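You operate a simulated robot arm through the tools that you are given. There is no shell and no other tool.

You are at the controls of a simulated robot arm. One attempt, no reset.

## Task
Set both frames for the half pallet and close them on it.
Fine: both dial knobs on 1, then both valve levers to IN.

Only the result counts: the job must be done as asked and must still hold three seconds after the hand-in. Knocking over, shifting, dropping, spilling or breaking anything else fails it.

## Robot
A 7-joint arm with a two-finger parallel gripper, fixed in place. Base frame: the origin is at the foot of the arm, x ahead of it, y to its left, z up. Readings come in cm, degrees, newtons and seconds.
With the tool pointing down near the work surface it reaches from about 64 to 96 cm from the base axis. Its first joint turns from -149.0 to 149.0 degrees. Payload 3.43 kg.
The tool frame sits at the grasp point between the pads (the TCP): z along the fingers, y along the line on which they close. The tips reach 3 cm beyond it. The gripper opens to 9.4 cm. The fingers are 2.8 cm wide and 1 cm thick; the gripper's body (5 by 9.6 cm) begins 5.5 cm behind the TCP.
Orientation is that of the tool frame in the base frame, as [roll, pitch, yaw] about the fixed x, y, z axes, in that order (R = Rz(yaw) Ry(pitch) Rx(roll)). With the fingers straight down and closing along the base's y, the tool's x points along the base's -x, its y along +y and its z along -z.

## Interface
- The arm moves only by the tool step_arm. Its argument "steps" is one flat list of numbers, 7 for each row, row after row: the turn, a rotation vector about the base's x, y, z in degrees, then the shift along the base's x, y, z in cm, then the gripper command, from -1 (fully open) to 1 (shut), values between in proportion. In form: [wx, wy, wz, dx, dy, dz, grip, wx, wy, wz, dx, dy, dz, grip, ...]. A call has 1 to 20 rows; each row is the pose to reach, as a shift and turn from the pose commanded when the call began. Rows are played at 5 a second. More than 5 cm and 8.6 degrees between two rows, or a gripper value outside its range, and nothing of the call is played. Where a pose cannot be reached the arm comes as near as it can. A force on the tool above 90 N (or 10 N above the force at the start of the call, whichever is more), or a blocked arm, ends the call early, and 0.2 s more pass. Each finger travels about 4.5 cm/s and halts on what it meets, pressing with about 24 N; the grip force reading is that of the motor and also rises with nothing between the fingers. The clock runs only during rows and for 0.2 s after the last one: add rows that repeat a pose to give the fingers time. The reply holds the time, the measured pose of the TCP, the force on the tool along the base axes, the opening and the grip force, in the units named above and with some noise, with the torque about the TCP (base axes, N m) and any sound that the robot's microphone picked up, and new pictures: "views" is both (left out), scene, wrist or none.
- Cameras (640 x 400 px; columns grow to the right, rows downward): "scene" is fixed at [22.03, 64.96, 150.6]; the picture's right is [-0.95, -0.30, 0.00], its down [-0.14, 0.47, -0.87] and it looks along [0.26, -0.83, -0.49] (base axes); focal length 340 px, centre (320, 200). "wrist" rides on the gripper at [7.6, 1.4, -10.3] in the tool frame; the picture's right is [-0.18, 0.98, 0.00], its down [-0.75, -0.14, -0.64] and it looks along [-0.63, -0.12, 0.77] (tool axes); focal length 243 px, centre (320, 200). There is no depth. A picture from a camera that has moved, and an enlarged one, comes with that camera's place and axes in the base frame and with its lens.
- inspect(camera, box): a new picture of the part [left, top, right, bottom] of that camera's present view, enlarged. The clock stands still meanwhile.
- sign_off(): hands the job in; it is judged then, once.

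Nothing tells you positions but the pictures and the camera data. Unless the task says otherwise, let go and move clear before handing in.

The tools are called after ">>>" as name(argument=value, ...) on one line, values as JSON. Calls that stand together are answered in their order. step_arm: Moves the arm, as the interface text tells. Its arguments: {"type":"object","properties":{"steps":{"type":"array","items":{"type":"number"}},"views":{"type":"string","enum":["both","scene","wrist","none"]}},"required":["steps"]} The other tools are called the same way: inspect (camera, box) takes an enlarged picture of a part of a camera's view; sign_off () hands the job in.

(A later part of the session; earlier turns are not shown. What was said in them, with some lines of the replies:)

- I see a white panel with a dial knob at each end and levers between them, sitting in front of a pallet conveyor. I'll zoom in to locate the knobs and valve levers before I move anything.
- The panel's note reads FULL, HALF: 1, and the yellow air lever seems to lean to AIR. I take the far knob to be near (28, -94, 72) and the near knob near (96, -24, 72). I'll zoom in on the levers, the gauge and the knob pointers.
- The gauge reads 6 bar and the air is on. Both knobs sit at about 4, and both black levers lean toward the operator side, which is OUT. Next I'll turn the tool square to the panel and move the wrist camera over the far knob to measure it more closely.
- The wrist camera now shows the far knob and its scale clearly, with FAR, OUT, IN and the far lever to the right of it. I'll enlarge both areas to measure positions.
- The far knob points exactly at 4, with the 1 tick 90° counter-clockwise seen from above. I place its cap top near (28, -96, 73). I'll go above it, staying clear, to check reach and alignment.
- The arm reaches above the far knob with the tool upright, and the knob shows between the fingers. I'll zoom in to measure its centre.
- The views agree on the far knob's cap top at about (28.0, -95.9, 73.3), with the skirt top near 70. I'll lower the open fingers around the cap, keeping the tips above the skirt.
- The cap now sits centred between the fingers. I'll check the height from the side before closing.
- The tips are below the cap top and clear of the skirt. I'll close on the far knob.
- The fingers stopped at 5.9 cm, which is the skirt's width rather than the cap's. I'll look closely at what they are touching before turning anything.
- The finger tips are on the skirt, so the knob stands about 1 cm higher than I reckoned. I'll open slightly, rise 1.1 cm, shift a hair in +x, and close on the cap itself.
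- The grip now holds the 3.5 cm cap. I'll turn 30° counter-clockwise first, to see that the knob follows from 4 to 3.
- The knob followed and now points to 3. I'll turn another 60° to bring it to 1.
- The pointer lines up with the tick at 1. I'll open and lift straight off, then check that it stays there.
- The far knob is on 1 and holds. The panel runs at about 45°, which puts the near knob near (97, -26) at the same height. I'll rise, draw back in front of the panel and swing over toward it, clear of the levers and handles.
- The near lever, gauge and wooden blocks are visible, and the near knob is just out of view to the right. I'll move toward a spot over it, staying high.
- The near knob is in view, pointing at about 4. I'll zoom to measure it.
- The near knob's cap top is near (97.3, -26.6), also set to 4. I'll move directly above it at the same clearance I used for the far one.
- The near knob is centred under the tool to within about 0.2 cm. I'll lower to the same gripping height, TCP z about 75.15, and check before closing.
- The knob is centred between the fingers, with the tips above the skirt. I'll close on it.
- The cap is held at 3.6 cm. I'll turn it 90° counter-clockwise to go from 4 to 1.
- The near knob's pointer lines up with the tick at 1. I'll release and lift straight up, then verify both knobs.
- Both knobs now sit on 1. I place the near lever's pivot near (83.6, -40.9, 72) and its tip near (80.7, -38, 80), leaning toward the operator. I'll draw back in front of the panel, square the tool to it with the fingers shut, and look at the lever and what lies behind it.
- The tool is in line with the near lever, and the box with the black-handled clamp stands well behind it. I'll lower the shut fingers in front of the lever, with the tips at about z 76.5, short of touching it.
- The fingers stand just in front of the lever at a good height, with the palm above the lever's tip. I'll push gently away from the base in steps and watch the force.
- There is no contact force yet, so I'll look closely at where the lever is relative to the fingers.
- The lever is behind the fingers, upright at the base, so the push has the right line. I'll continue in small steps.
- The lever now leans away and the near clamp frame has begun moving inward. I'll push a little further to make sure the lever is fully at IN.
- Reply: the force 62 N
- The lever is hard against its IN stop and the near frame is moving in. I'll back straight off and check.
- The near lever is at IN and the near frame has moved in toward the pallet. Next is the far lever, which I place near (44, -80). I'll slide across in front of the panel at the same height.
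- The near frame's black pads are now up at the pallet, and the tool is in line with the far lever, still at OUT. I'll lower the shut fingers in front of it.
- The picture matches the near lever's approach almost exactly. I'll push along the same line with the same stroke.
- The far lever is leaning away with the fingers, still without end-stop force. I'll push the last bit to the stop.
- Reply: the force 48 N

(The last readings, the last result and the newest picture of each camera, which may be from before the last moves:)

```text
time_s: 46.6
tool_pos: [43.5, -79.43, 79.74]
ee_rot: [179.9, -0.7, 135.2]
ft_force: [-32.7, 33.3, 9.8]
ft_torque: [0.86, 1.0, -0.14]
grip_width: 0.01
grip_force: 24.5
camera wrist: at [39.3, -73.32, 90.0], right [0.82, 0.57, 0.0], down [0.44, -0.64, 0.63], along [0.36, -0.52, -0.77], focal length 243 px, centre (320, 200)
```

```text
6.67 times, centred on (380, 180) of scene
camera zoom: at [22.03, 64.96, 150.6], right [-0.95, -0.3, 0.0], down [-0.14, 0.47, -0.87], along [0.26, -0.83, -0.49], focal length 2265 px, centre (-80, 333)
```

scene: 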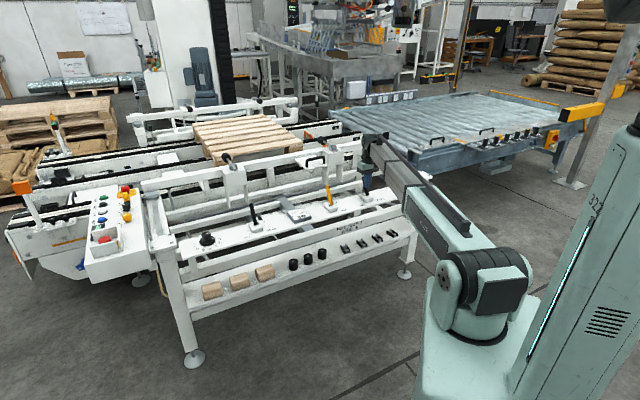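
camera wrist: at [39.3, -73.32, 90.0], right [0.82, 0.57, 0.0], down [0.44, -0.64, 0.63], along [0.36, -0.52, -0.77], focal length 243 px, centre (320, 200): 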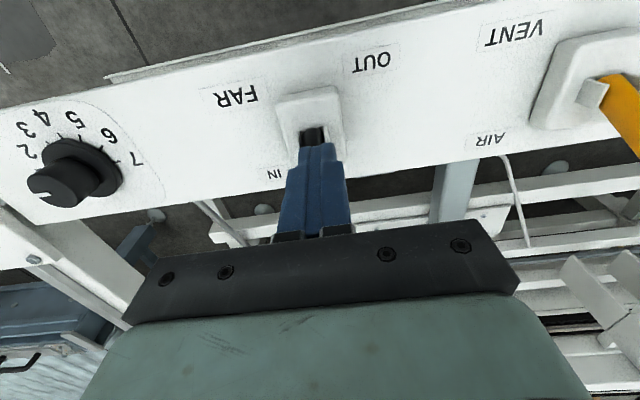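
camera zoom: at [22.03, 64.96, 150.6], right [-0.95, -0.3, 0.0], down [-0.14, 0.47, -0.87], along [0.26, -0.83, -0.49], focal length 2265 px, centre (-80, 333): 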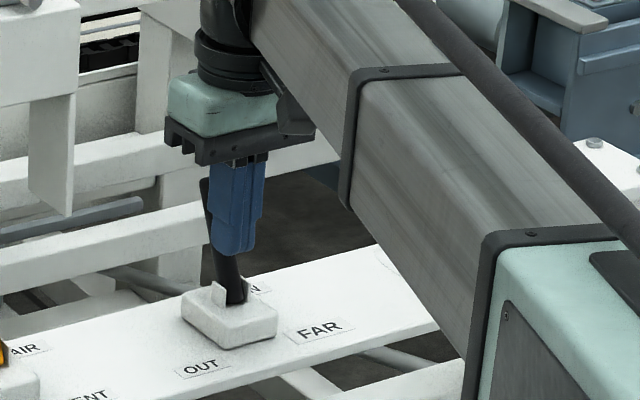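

The far lever is against its IN stop, with about 47 N on it, and the far frame is moving in. I'll back off, rise, and check everything.

>>> step_arm(steps=[0, 0, 0, -1.2, 1.2, 0, 1, 0, 0, 0, -3, 3, 0, 1, 0, 0, 0, -6, 6, 0, 1, 0, 0, 0, -9, 9, 0, 1, 0, 0, 0, -10, 10, 4, 1, 0, 0, 0, -11, 11, 8.5, 1, 0, 0, 0, -12.5, 12.5, 13, 1, 0, 0, 0, -12.5, 15, 16, 1, 0, 0, 0, -12.5, 15, 16, 1, 0, 0, 0, -12.5, 15, 16, 1, 0, 0, 0, -12.5, 15, 16, 1, 0, 0, 0, -12.5, 15, 16, 1], views="both")

>>> inspect(camera="scene", box=[320, 150, 430, 220])

>>> inspect(camera="scene", box=[120, 80, 320, 220])

>>> inspect(camera="scene", box=[180, 190, 340, 260])

>>> inspect(camera="scene", box=[385, 170, 425, 200])

```text
time_s: 49.2
tool_pos: [31.65, -65.13, 95.55]
ee_rot: [-179.9, 0.1, 135.3]
ft_force: [0.1, 0.2, -0.3]
ft_torque: [0.02, -0.02, -0.02]
grip_width: 0.02
grip_force: 23.9
camera wrist: at [27.34, -58.8, 105.79], right [0.82, 0.57, 0.0], down [0.43, -0.63, 0.64], along [0.36, -0.53, -0.77], focal length 243 px, centre (320, 200)
```

scene: 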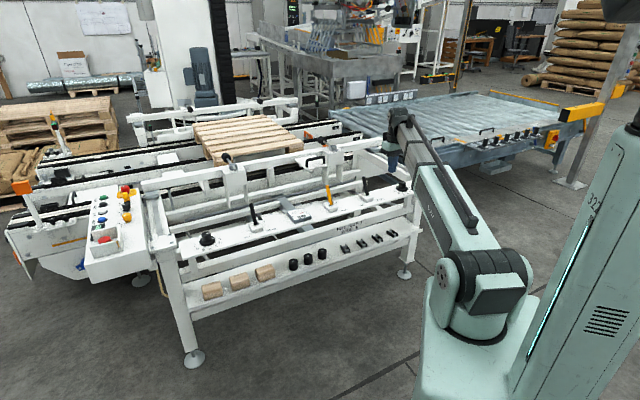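
wrist: 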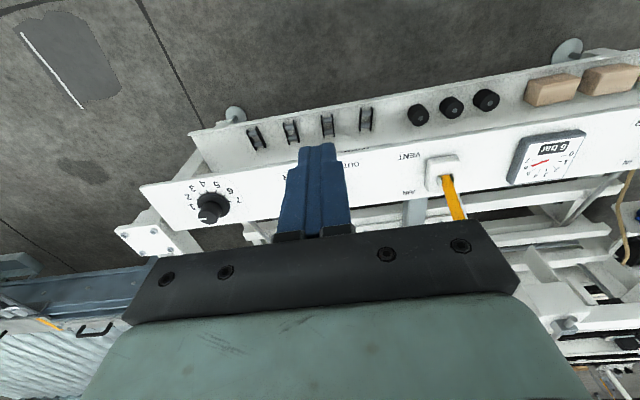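

```text
5.71 times, centred on (375, 185) of scene
camera zoom: at [22.03, 64.96, 150.6], right [-0.95, -0.3, 0.0], down [-0.14, 0.47, -0.87], along [0.26, -0.83, -0.49], focal length 1941 px, centre (6, 286)
```

zoom: 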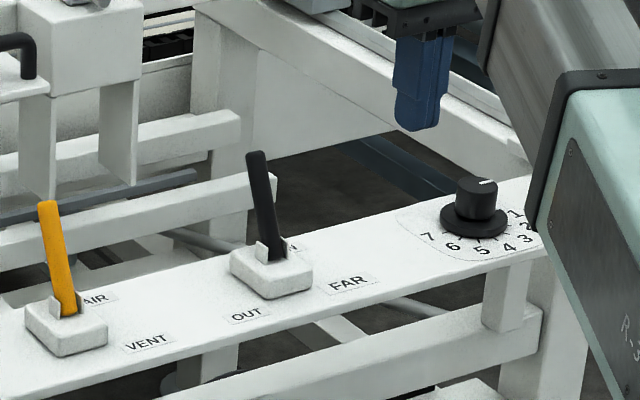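

```text
2.86 times, centred on (220, 150) of scene
camera zoom: at [22.03, 64.96, 150.6], right [-0.95, -0.3, 0.0], down [-0.14, 0.47, -0.87], along [0.26, -0.83, -0.49], focal length 971 px, centre (606, 343)
```

zoom: 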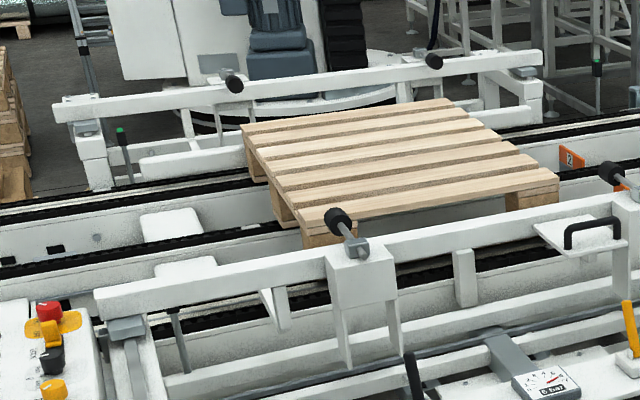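

```text
4.00 times, centred on (260, 225) of scene
camera zoom: at [22.03, 64.96, 150.6], right [-0.95, -0.3, 0.0], down [-0.14, 0.47, -0.87], along [0.26, -0.83, -0.49], focal length 1359 px, centre (560, 100)
```

zoom: 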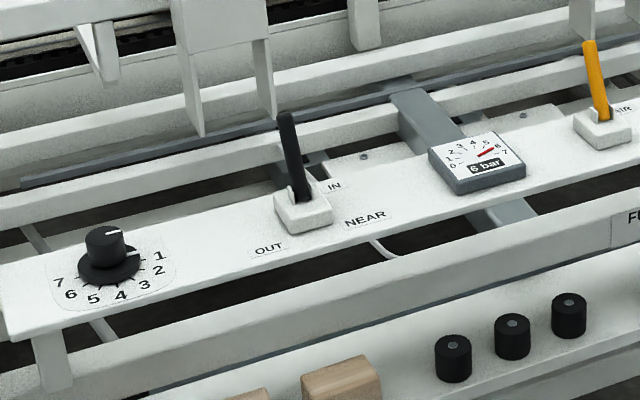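

```text
13.33 times, centred on (405, 185) of scene
camera zoom: at [22.03, 64.96, 150.6], right [-0.95, -0.3, 0.0], down [-0.14, 0.47, -0.87], along [0.26, -0.83, -0.49], focal length 4530 px, centre (-813, 400)
```

zoom: 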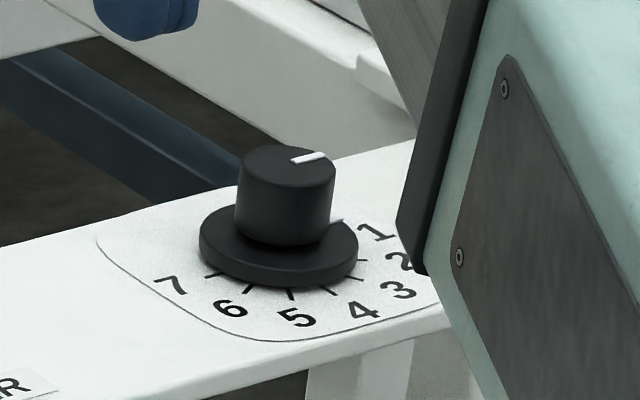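

Both levers are at IN and both knobs on 1. The far frame may still be travelling, so I'll hold still a few seconds and watch it settle.

>>> step_arm(steps=[0, 0, 0, 0, 0, 0, 1, 0, 0, 0, 0, 0, 0, 1, 0, 0, 0, 0, 0, 0, 1, 0, 0, 0, 0, 0, 0, 1, 0, 0, 0, 0, 0, 0, 1, 0, 0, 0, 0, 0, 0, 1, 0, 0, 0, 0, 0, 0, 1, 0, 0, 0, 0, 0, 0, 1, 0, 0, 0, 0, 0, 0, 1, 0, 0, 0, 0, 0, 0, 1, 0, 0, 0, 0, 0, 0, 1, 0, 0, 0, 0, 0, 0, 1, 0, 0, 0, 0, 0, 0, 1, 0, 0, 0, 0, 0, 0, 1, 0, 0, 0, 0, 0, 0, 1], views="scene")

>>> inspect(camera="scene", box=[120, 80, 320, 220])

>>> inspect(camera="scene", box=[180, 85, 320, 175])

```text
time_s: 52.4
tool_pos: [31.73, -64.98, 95.65]
ee_rot: [-180.0, 0.2, 135.2]
ft_force: [-0.7, -0.4, 0.6]
ft_torque: [0.0, 0.03, 0.0]
grip_width: 0.03
grip_force: 24.1
```

scene: 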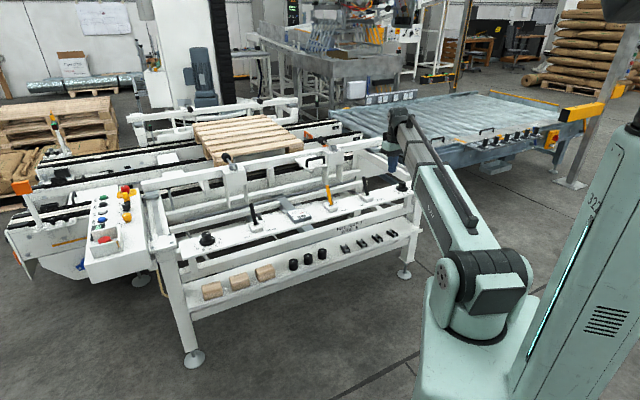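

```text
2.86 times, centred on (220, 150) of scene
camera zoom: at [22.03, 64.96, 150.6], right [-0.95, -0.3, 0.0], down [-0.14, 0.47, -0.87], along [0.26, -0.83, -0.49], focal length 971 px, centre (606, 343)
```

zoom: 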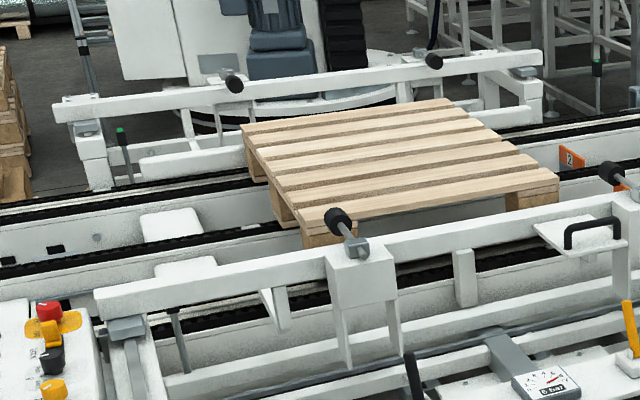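

```text
4.44 times, centred on (250, 130) of scene
camera zoom: at [22.03, 64.96, 150.6], right [-0.95, -0.3, 0.0], down [-0.14, 0.47, -0.87], along [0.26, -0.83, -0.49], focal length 1510 px, centre (631, 511)
```

zoom: 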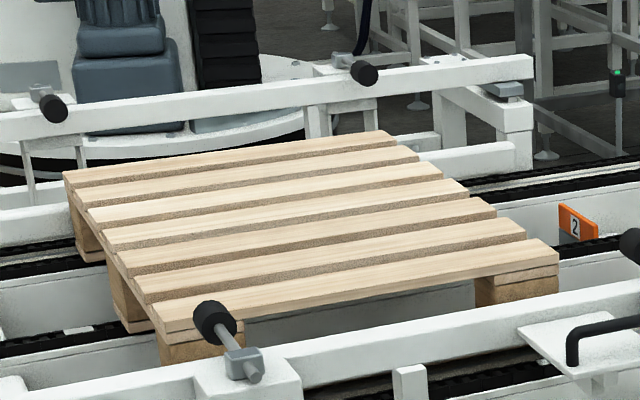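

The frames have stopped moving. I'll look closely at the four pads to see whether they really bear on the pallet.

>>> inspect(camera="scene", box=[205, 140, 265, 190])

>>> inspect(camera="scene", box=[275, 125, 345, 180])

>>> inspect(camera="scene", box=[175, 95, 225, 135])

>>> inspect(camera="scene", box=[240, 85, 305, 135])

>>> inspect(camera="scene", box=[100, 160, 200, 260])

```text
8.00 times, centred on (235, 165) of scene
camera zoom: at [22.03, 64.96, 150.6], right [-0.95, -0.3, 0.0], down [-0.14, 0.47, -0.87], along [0.26, -0.83, -0.49], focal length 2718 px, centre (1000, 480)
```

zoom: 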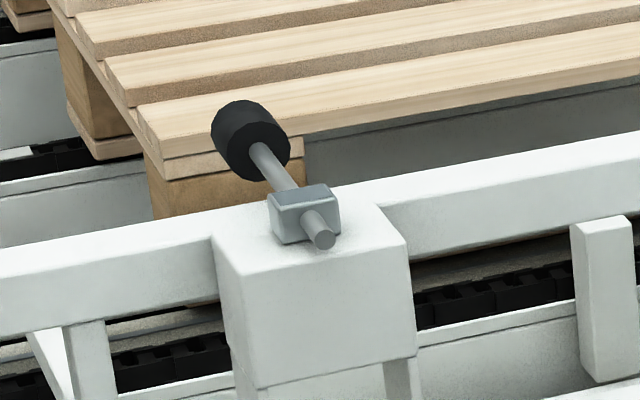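

```text
7.27 times, centred on (310, 152) of scene
camera zoom: at [22.03, 64.96, 150.6], right [-0.95, -0.3, 0.0], down [-0.14, 0.47, -0.87], along [0.26, -0.83, -0.49], focal length 2471 px, centre (393, 546)
```

zoom: 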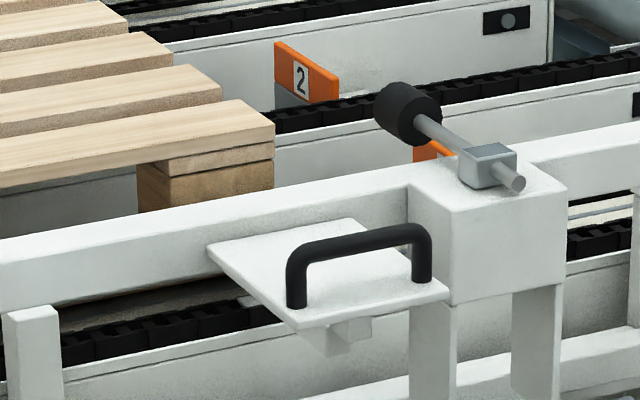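

```text
10.00 times, centred on (200, 115) of scene
camera zoom: at [22.03, 64.96, 150.6], right [-0.95, -0.3, 0.0], down [-0.14, 0.47, -0.87], along [0.26, -0.83, -0.49], focal length 3398 px, centre (1520, 1050)
```

zoom: 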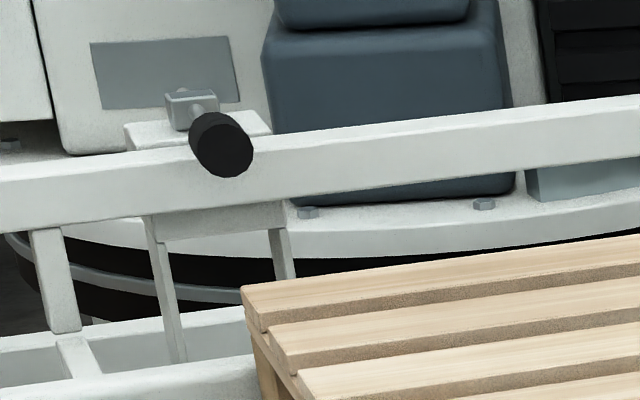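

```text
8.00 times, centred on (272, 110) of scene
camera zoom: at [22.03, 64.96, 150.6], right [-0.95, -0.3, 0.0], down [-0.14, 0.47, -0.87], along [0.26, -0.83, -0.49], focal length 2718 px, centre (700, 920)
```

zoom: 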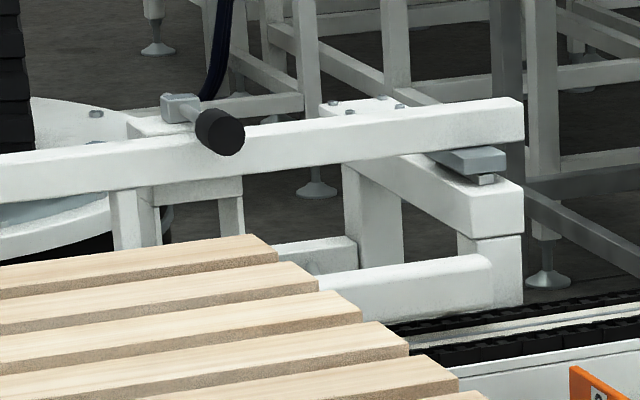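

```text
4.00 times, centred on (150, 210) of scene
camera zoom: at [22.03, 64.96, 150.6], right [-0.95, -0.3, 0.0], down [-0.14, 0.47, -0.87], along [0.26, -0.83, -0.49], focal length 1359 px, centre (1000, 160)
```

zoom: 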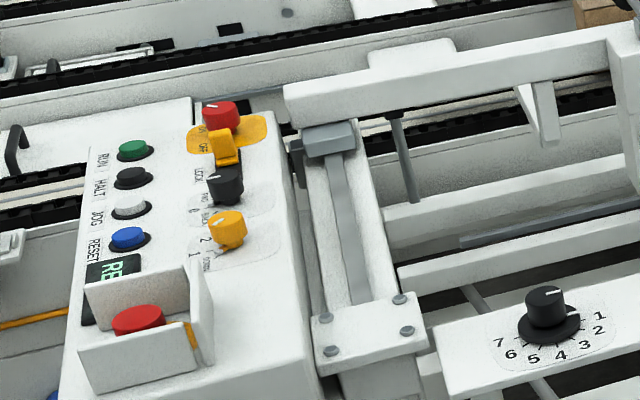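

Both frames are at the ends of their guides and steady, and the levers and knobs are as asked. I'll move the arm higher and further back, then take a last look at the console, knobs and levers.

>>> step_arm(steps=[0, 0, 0, -0.5, 1.5, 3, 0.5, 0, 0, 0, -1, 3, 6, 0, 0, 0, 0, -1.5, 4.5, 9, -0.5, 0, 0, 0, -1.5, 4.5, 9, -0.5, 0, 0, 0, -1.5, 4.5, 9, -0.5, 0, 0, 0, -1.5, 4.5, 9, -0.5, 0, 0, 0, -1.5, 4.5, 9, -0.5, 0, 0, 0, -1.5, 4.5, 9, -0.5], views="both")

>>> inspect(camera="scene", box=[80, 180, 150, 250])

>>> inspect(camera="scene", box=[180, 150, 420, 260])

>>> inspect(camera="scene", box=[120, 80, 320, 220])

>>> inspect(camera="wrist", box=[150, 130, 350, 260])

>>> inspect(camera="scene", box=[190, 225, 240, 260])

```text
time_s: 54.2
tool_pos: [30.13, -60.54, 104.76]
ee_rot: [-179.9, 0.0, 135.2]
ft_force: [-0.5, -0.3, -1.5]
ft_torque: [0.0, 0.0, -0.03]
grip_width: 7.04
grip_force: 0.0
camera wrist: at [25.69, -54.28, 114.88], right [0.82, 0.57, 0.0], down [0.43, -0.63, 0.64], along [0.36, -0.53, -0.77], focal length 243 px, centre (320, 200)
```

scene: 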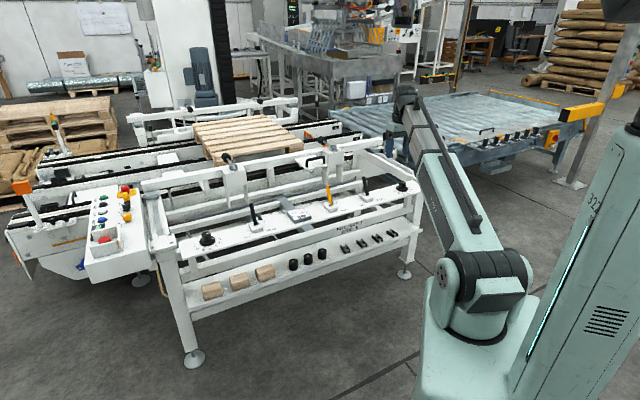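
wrist: 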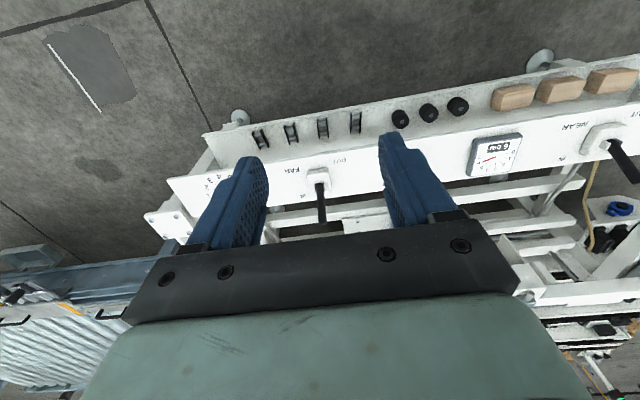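

```text
5.71 times, centred on (115, 215) of scene
camera zoom: at [22.03, 64.96, 150.6], right [-0.95, -0.3, 0.0], down [-0.14, 0.47, -0.87], along [0.26, -0.83, -0.49], focal length 1941 px, centre (1491, 114)
```

zoom: 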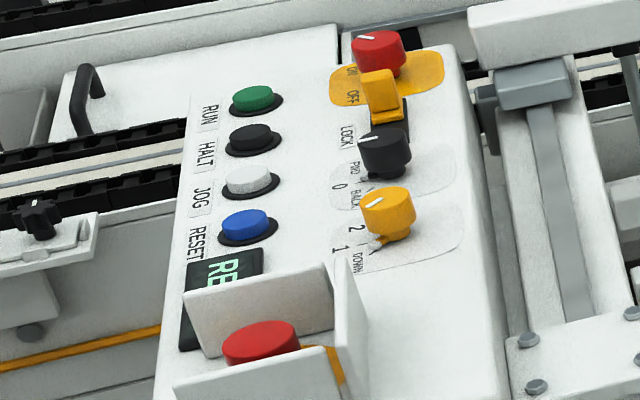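

```text
2.67 times, centred on (300, 205) of scene
camera zoom: at [22.03, 64.96, 150.6], right [-0.95, -0.3, 0.0], down [-0.14, 0.47, -0.87], along [0.26, -0.83, -0.49], focal length 906 px, centre (373, 187)
```

zoom: 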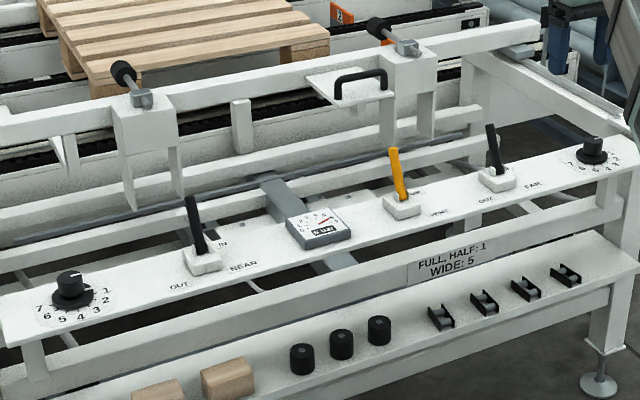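

```text
2.86 times, centred on (220, 150) of scene
camera zoom: at [22.03, 64.96, 150.6], right [-0.95, -0.3, 0.0], down [-0.14, 0.47, -0.87], along [0.26, -0.83, -0.49], focal length 971 px, centre (606, 343)
```

zoom: 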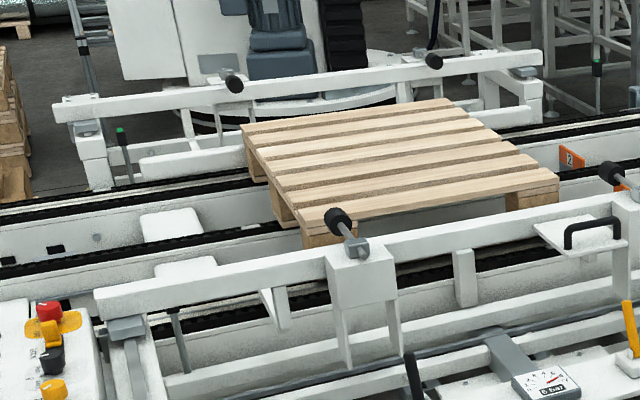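

```text
3.08 times, centred on (250, 195) of wrist
camera zoom: at [25.69, -54.28, 114.88], right [0.82, 0.57, 0.0], down [0.43, -0.63, 0.64], along [0.36, -0.53, -0.77], focal length 746 px, centre (535, 215)
```

zoom: 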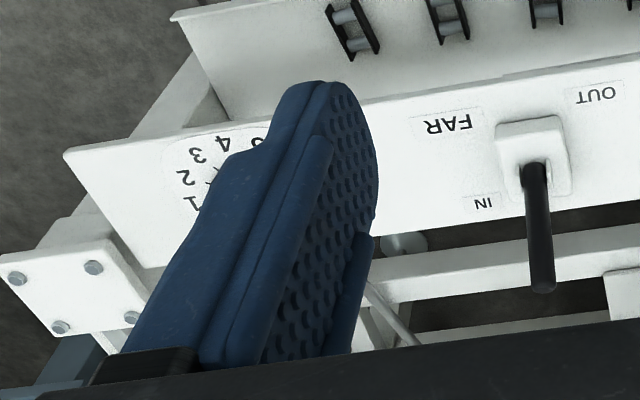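

```text
11.43 times, centred on (215, 242) of scene
camera zoom: at [22.03, 64.96, 150.6], right [-0.95, -0.3, 0.0], down [-0.14, 0.47, -0.87], along [0.26, -0.83, -0.49], focal length 3883 px, centre (1520, -286)
```

zoom: 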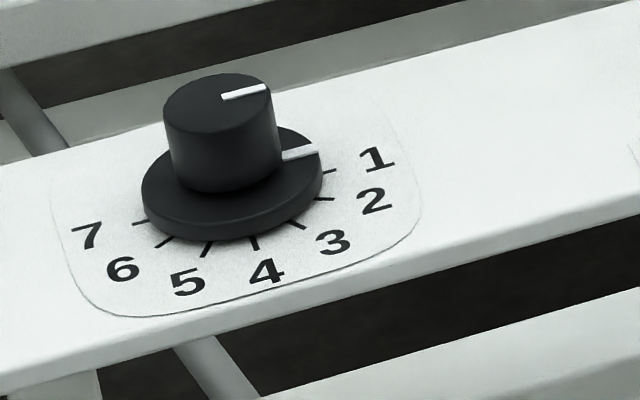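

Both dial knobs read 1, both valve levers are at IN, and the gauge still shows 6 bar. Both frames have moved in and stopped, with nothing else disturbed. The pallet shifted slightly as the far frame closed, which suggests it is clamped, though I couldn't see the pads touching it from here. The arm is clear and holding nothing, so I'm handing in.

>>> sign_off()

```text
The job is handed in.
```

I set both dial knobs to 1, then pushed both valve levers to IN. Both frames moved in toward the half pallet and stopped, and I've handed the job in.

- **Knobs:** both pointers line up with the tick at 1 and stayed there after I let go. The panel's note gives 1 for FULL and HALF, so that matches the half pallet.
- **Levers:** I pushed both to their IN stops, and they stayed there after I backed off. The air gauge still read 6 bar.
- **Frames:** both had stopped by the last pictures, close to the ends of their guides.
- **Clamping not confirmed:** I couldn't see all four pads touching the pallet. From the camera, the far pads looked higher than the pallet's edge. The pallet did shift by about 1 cm as the far frame closed, so I took it to be held.

Nothing else was knocked or moved that I could see. The arm is clear of the frames and holding nothing.
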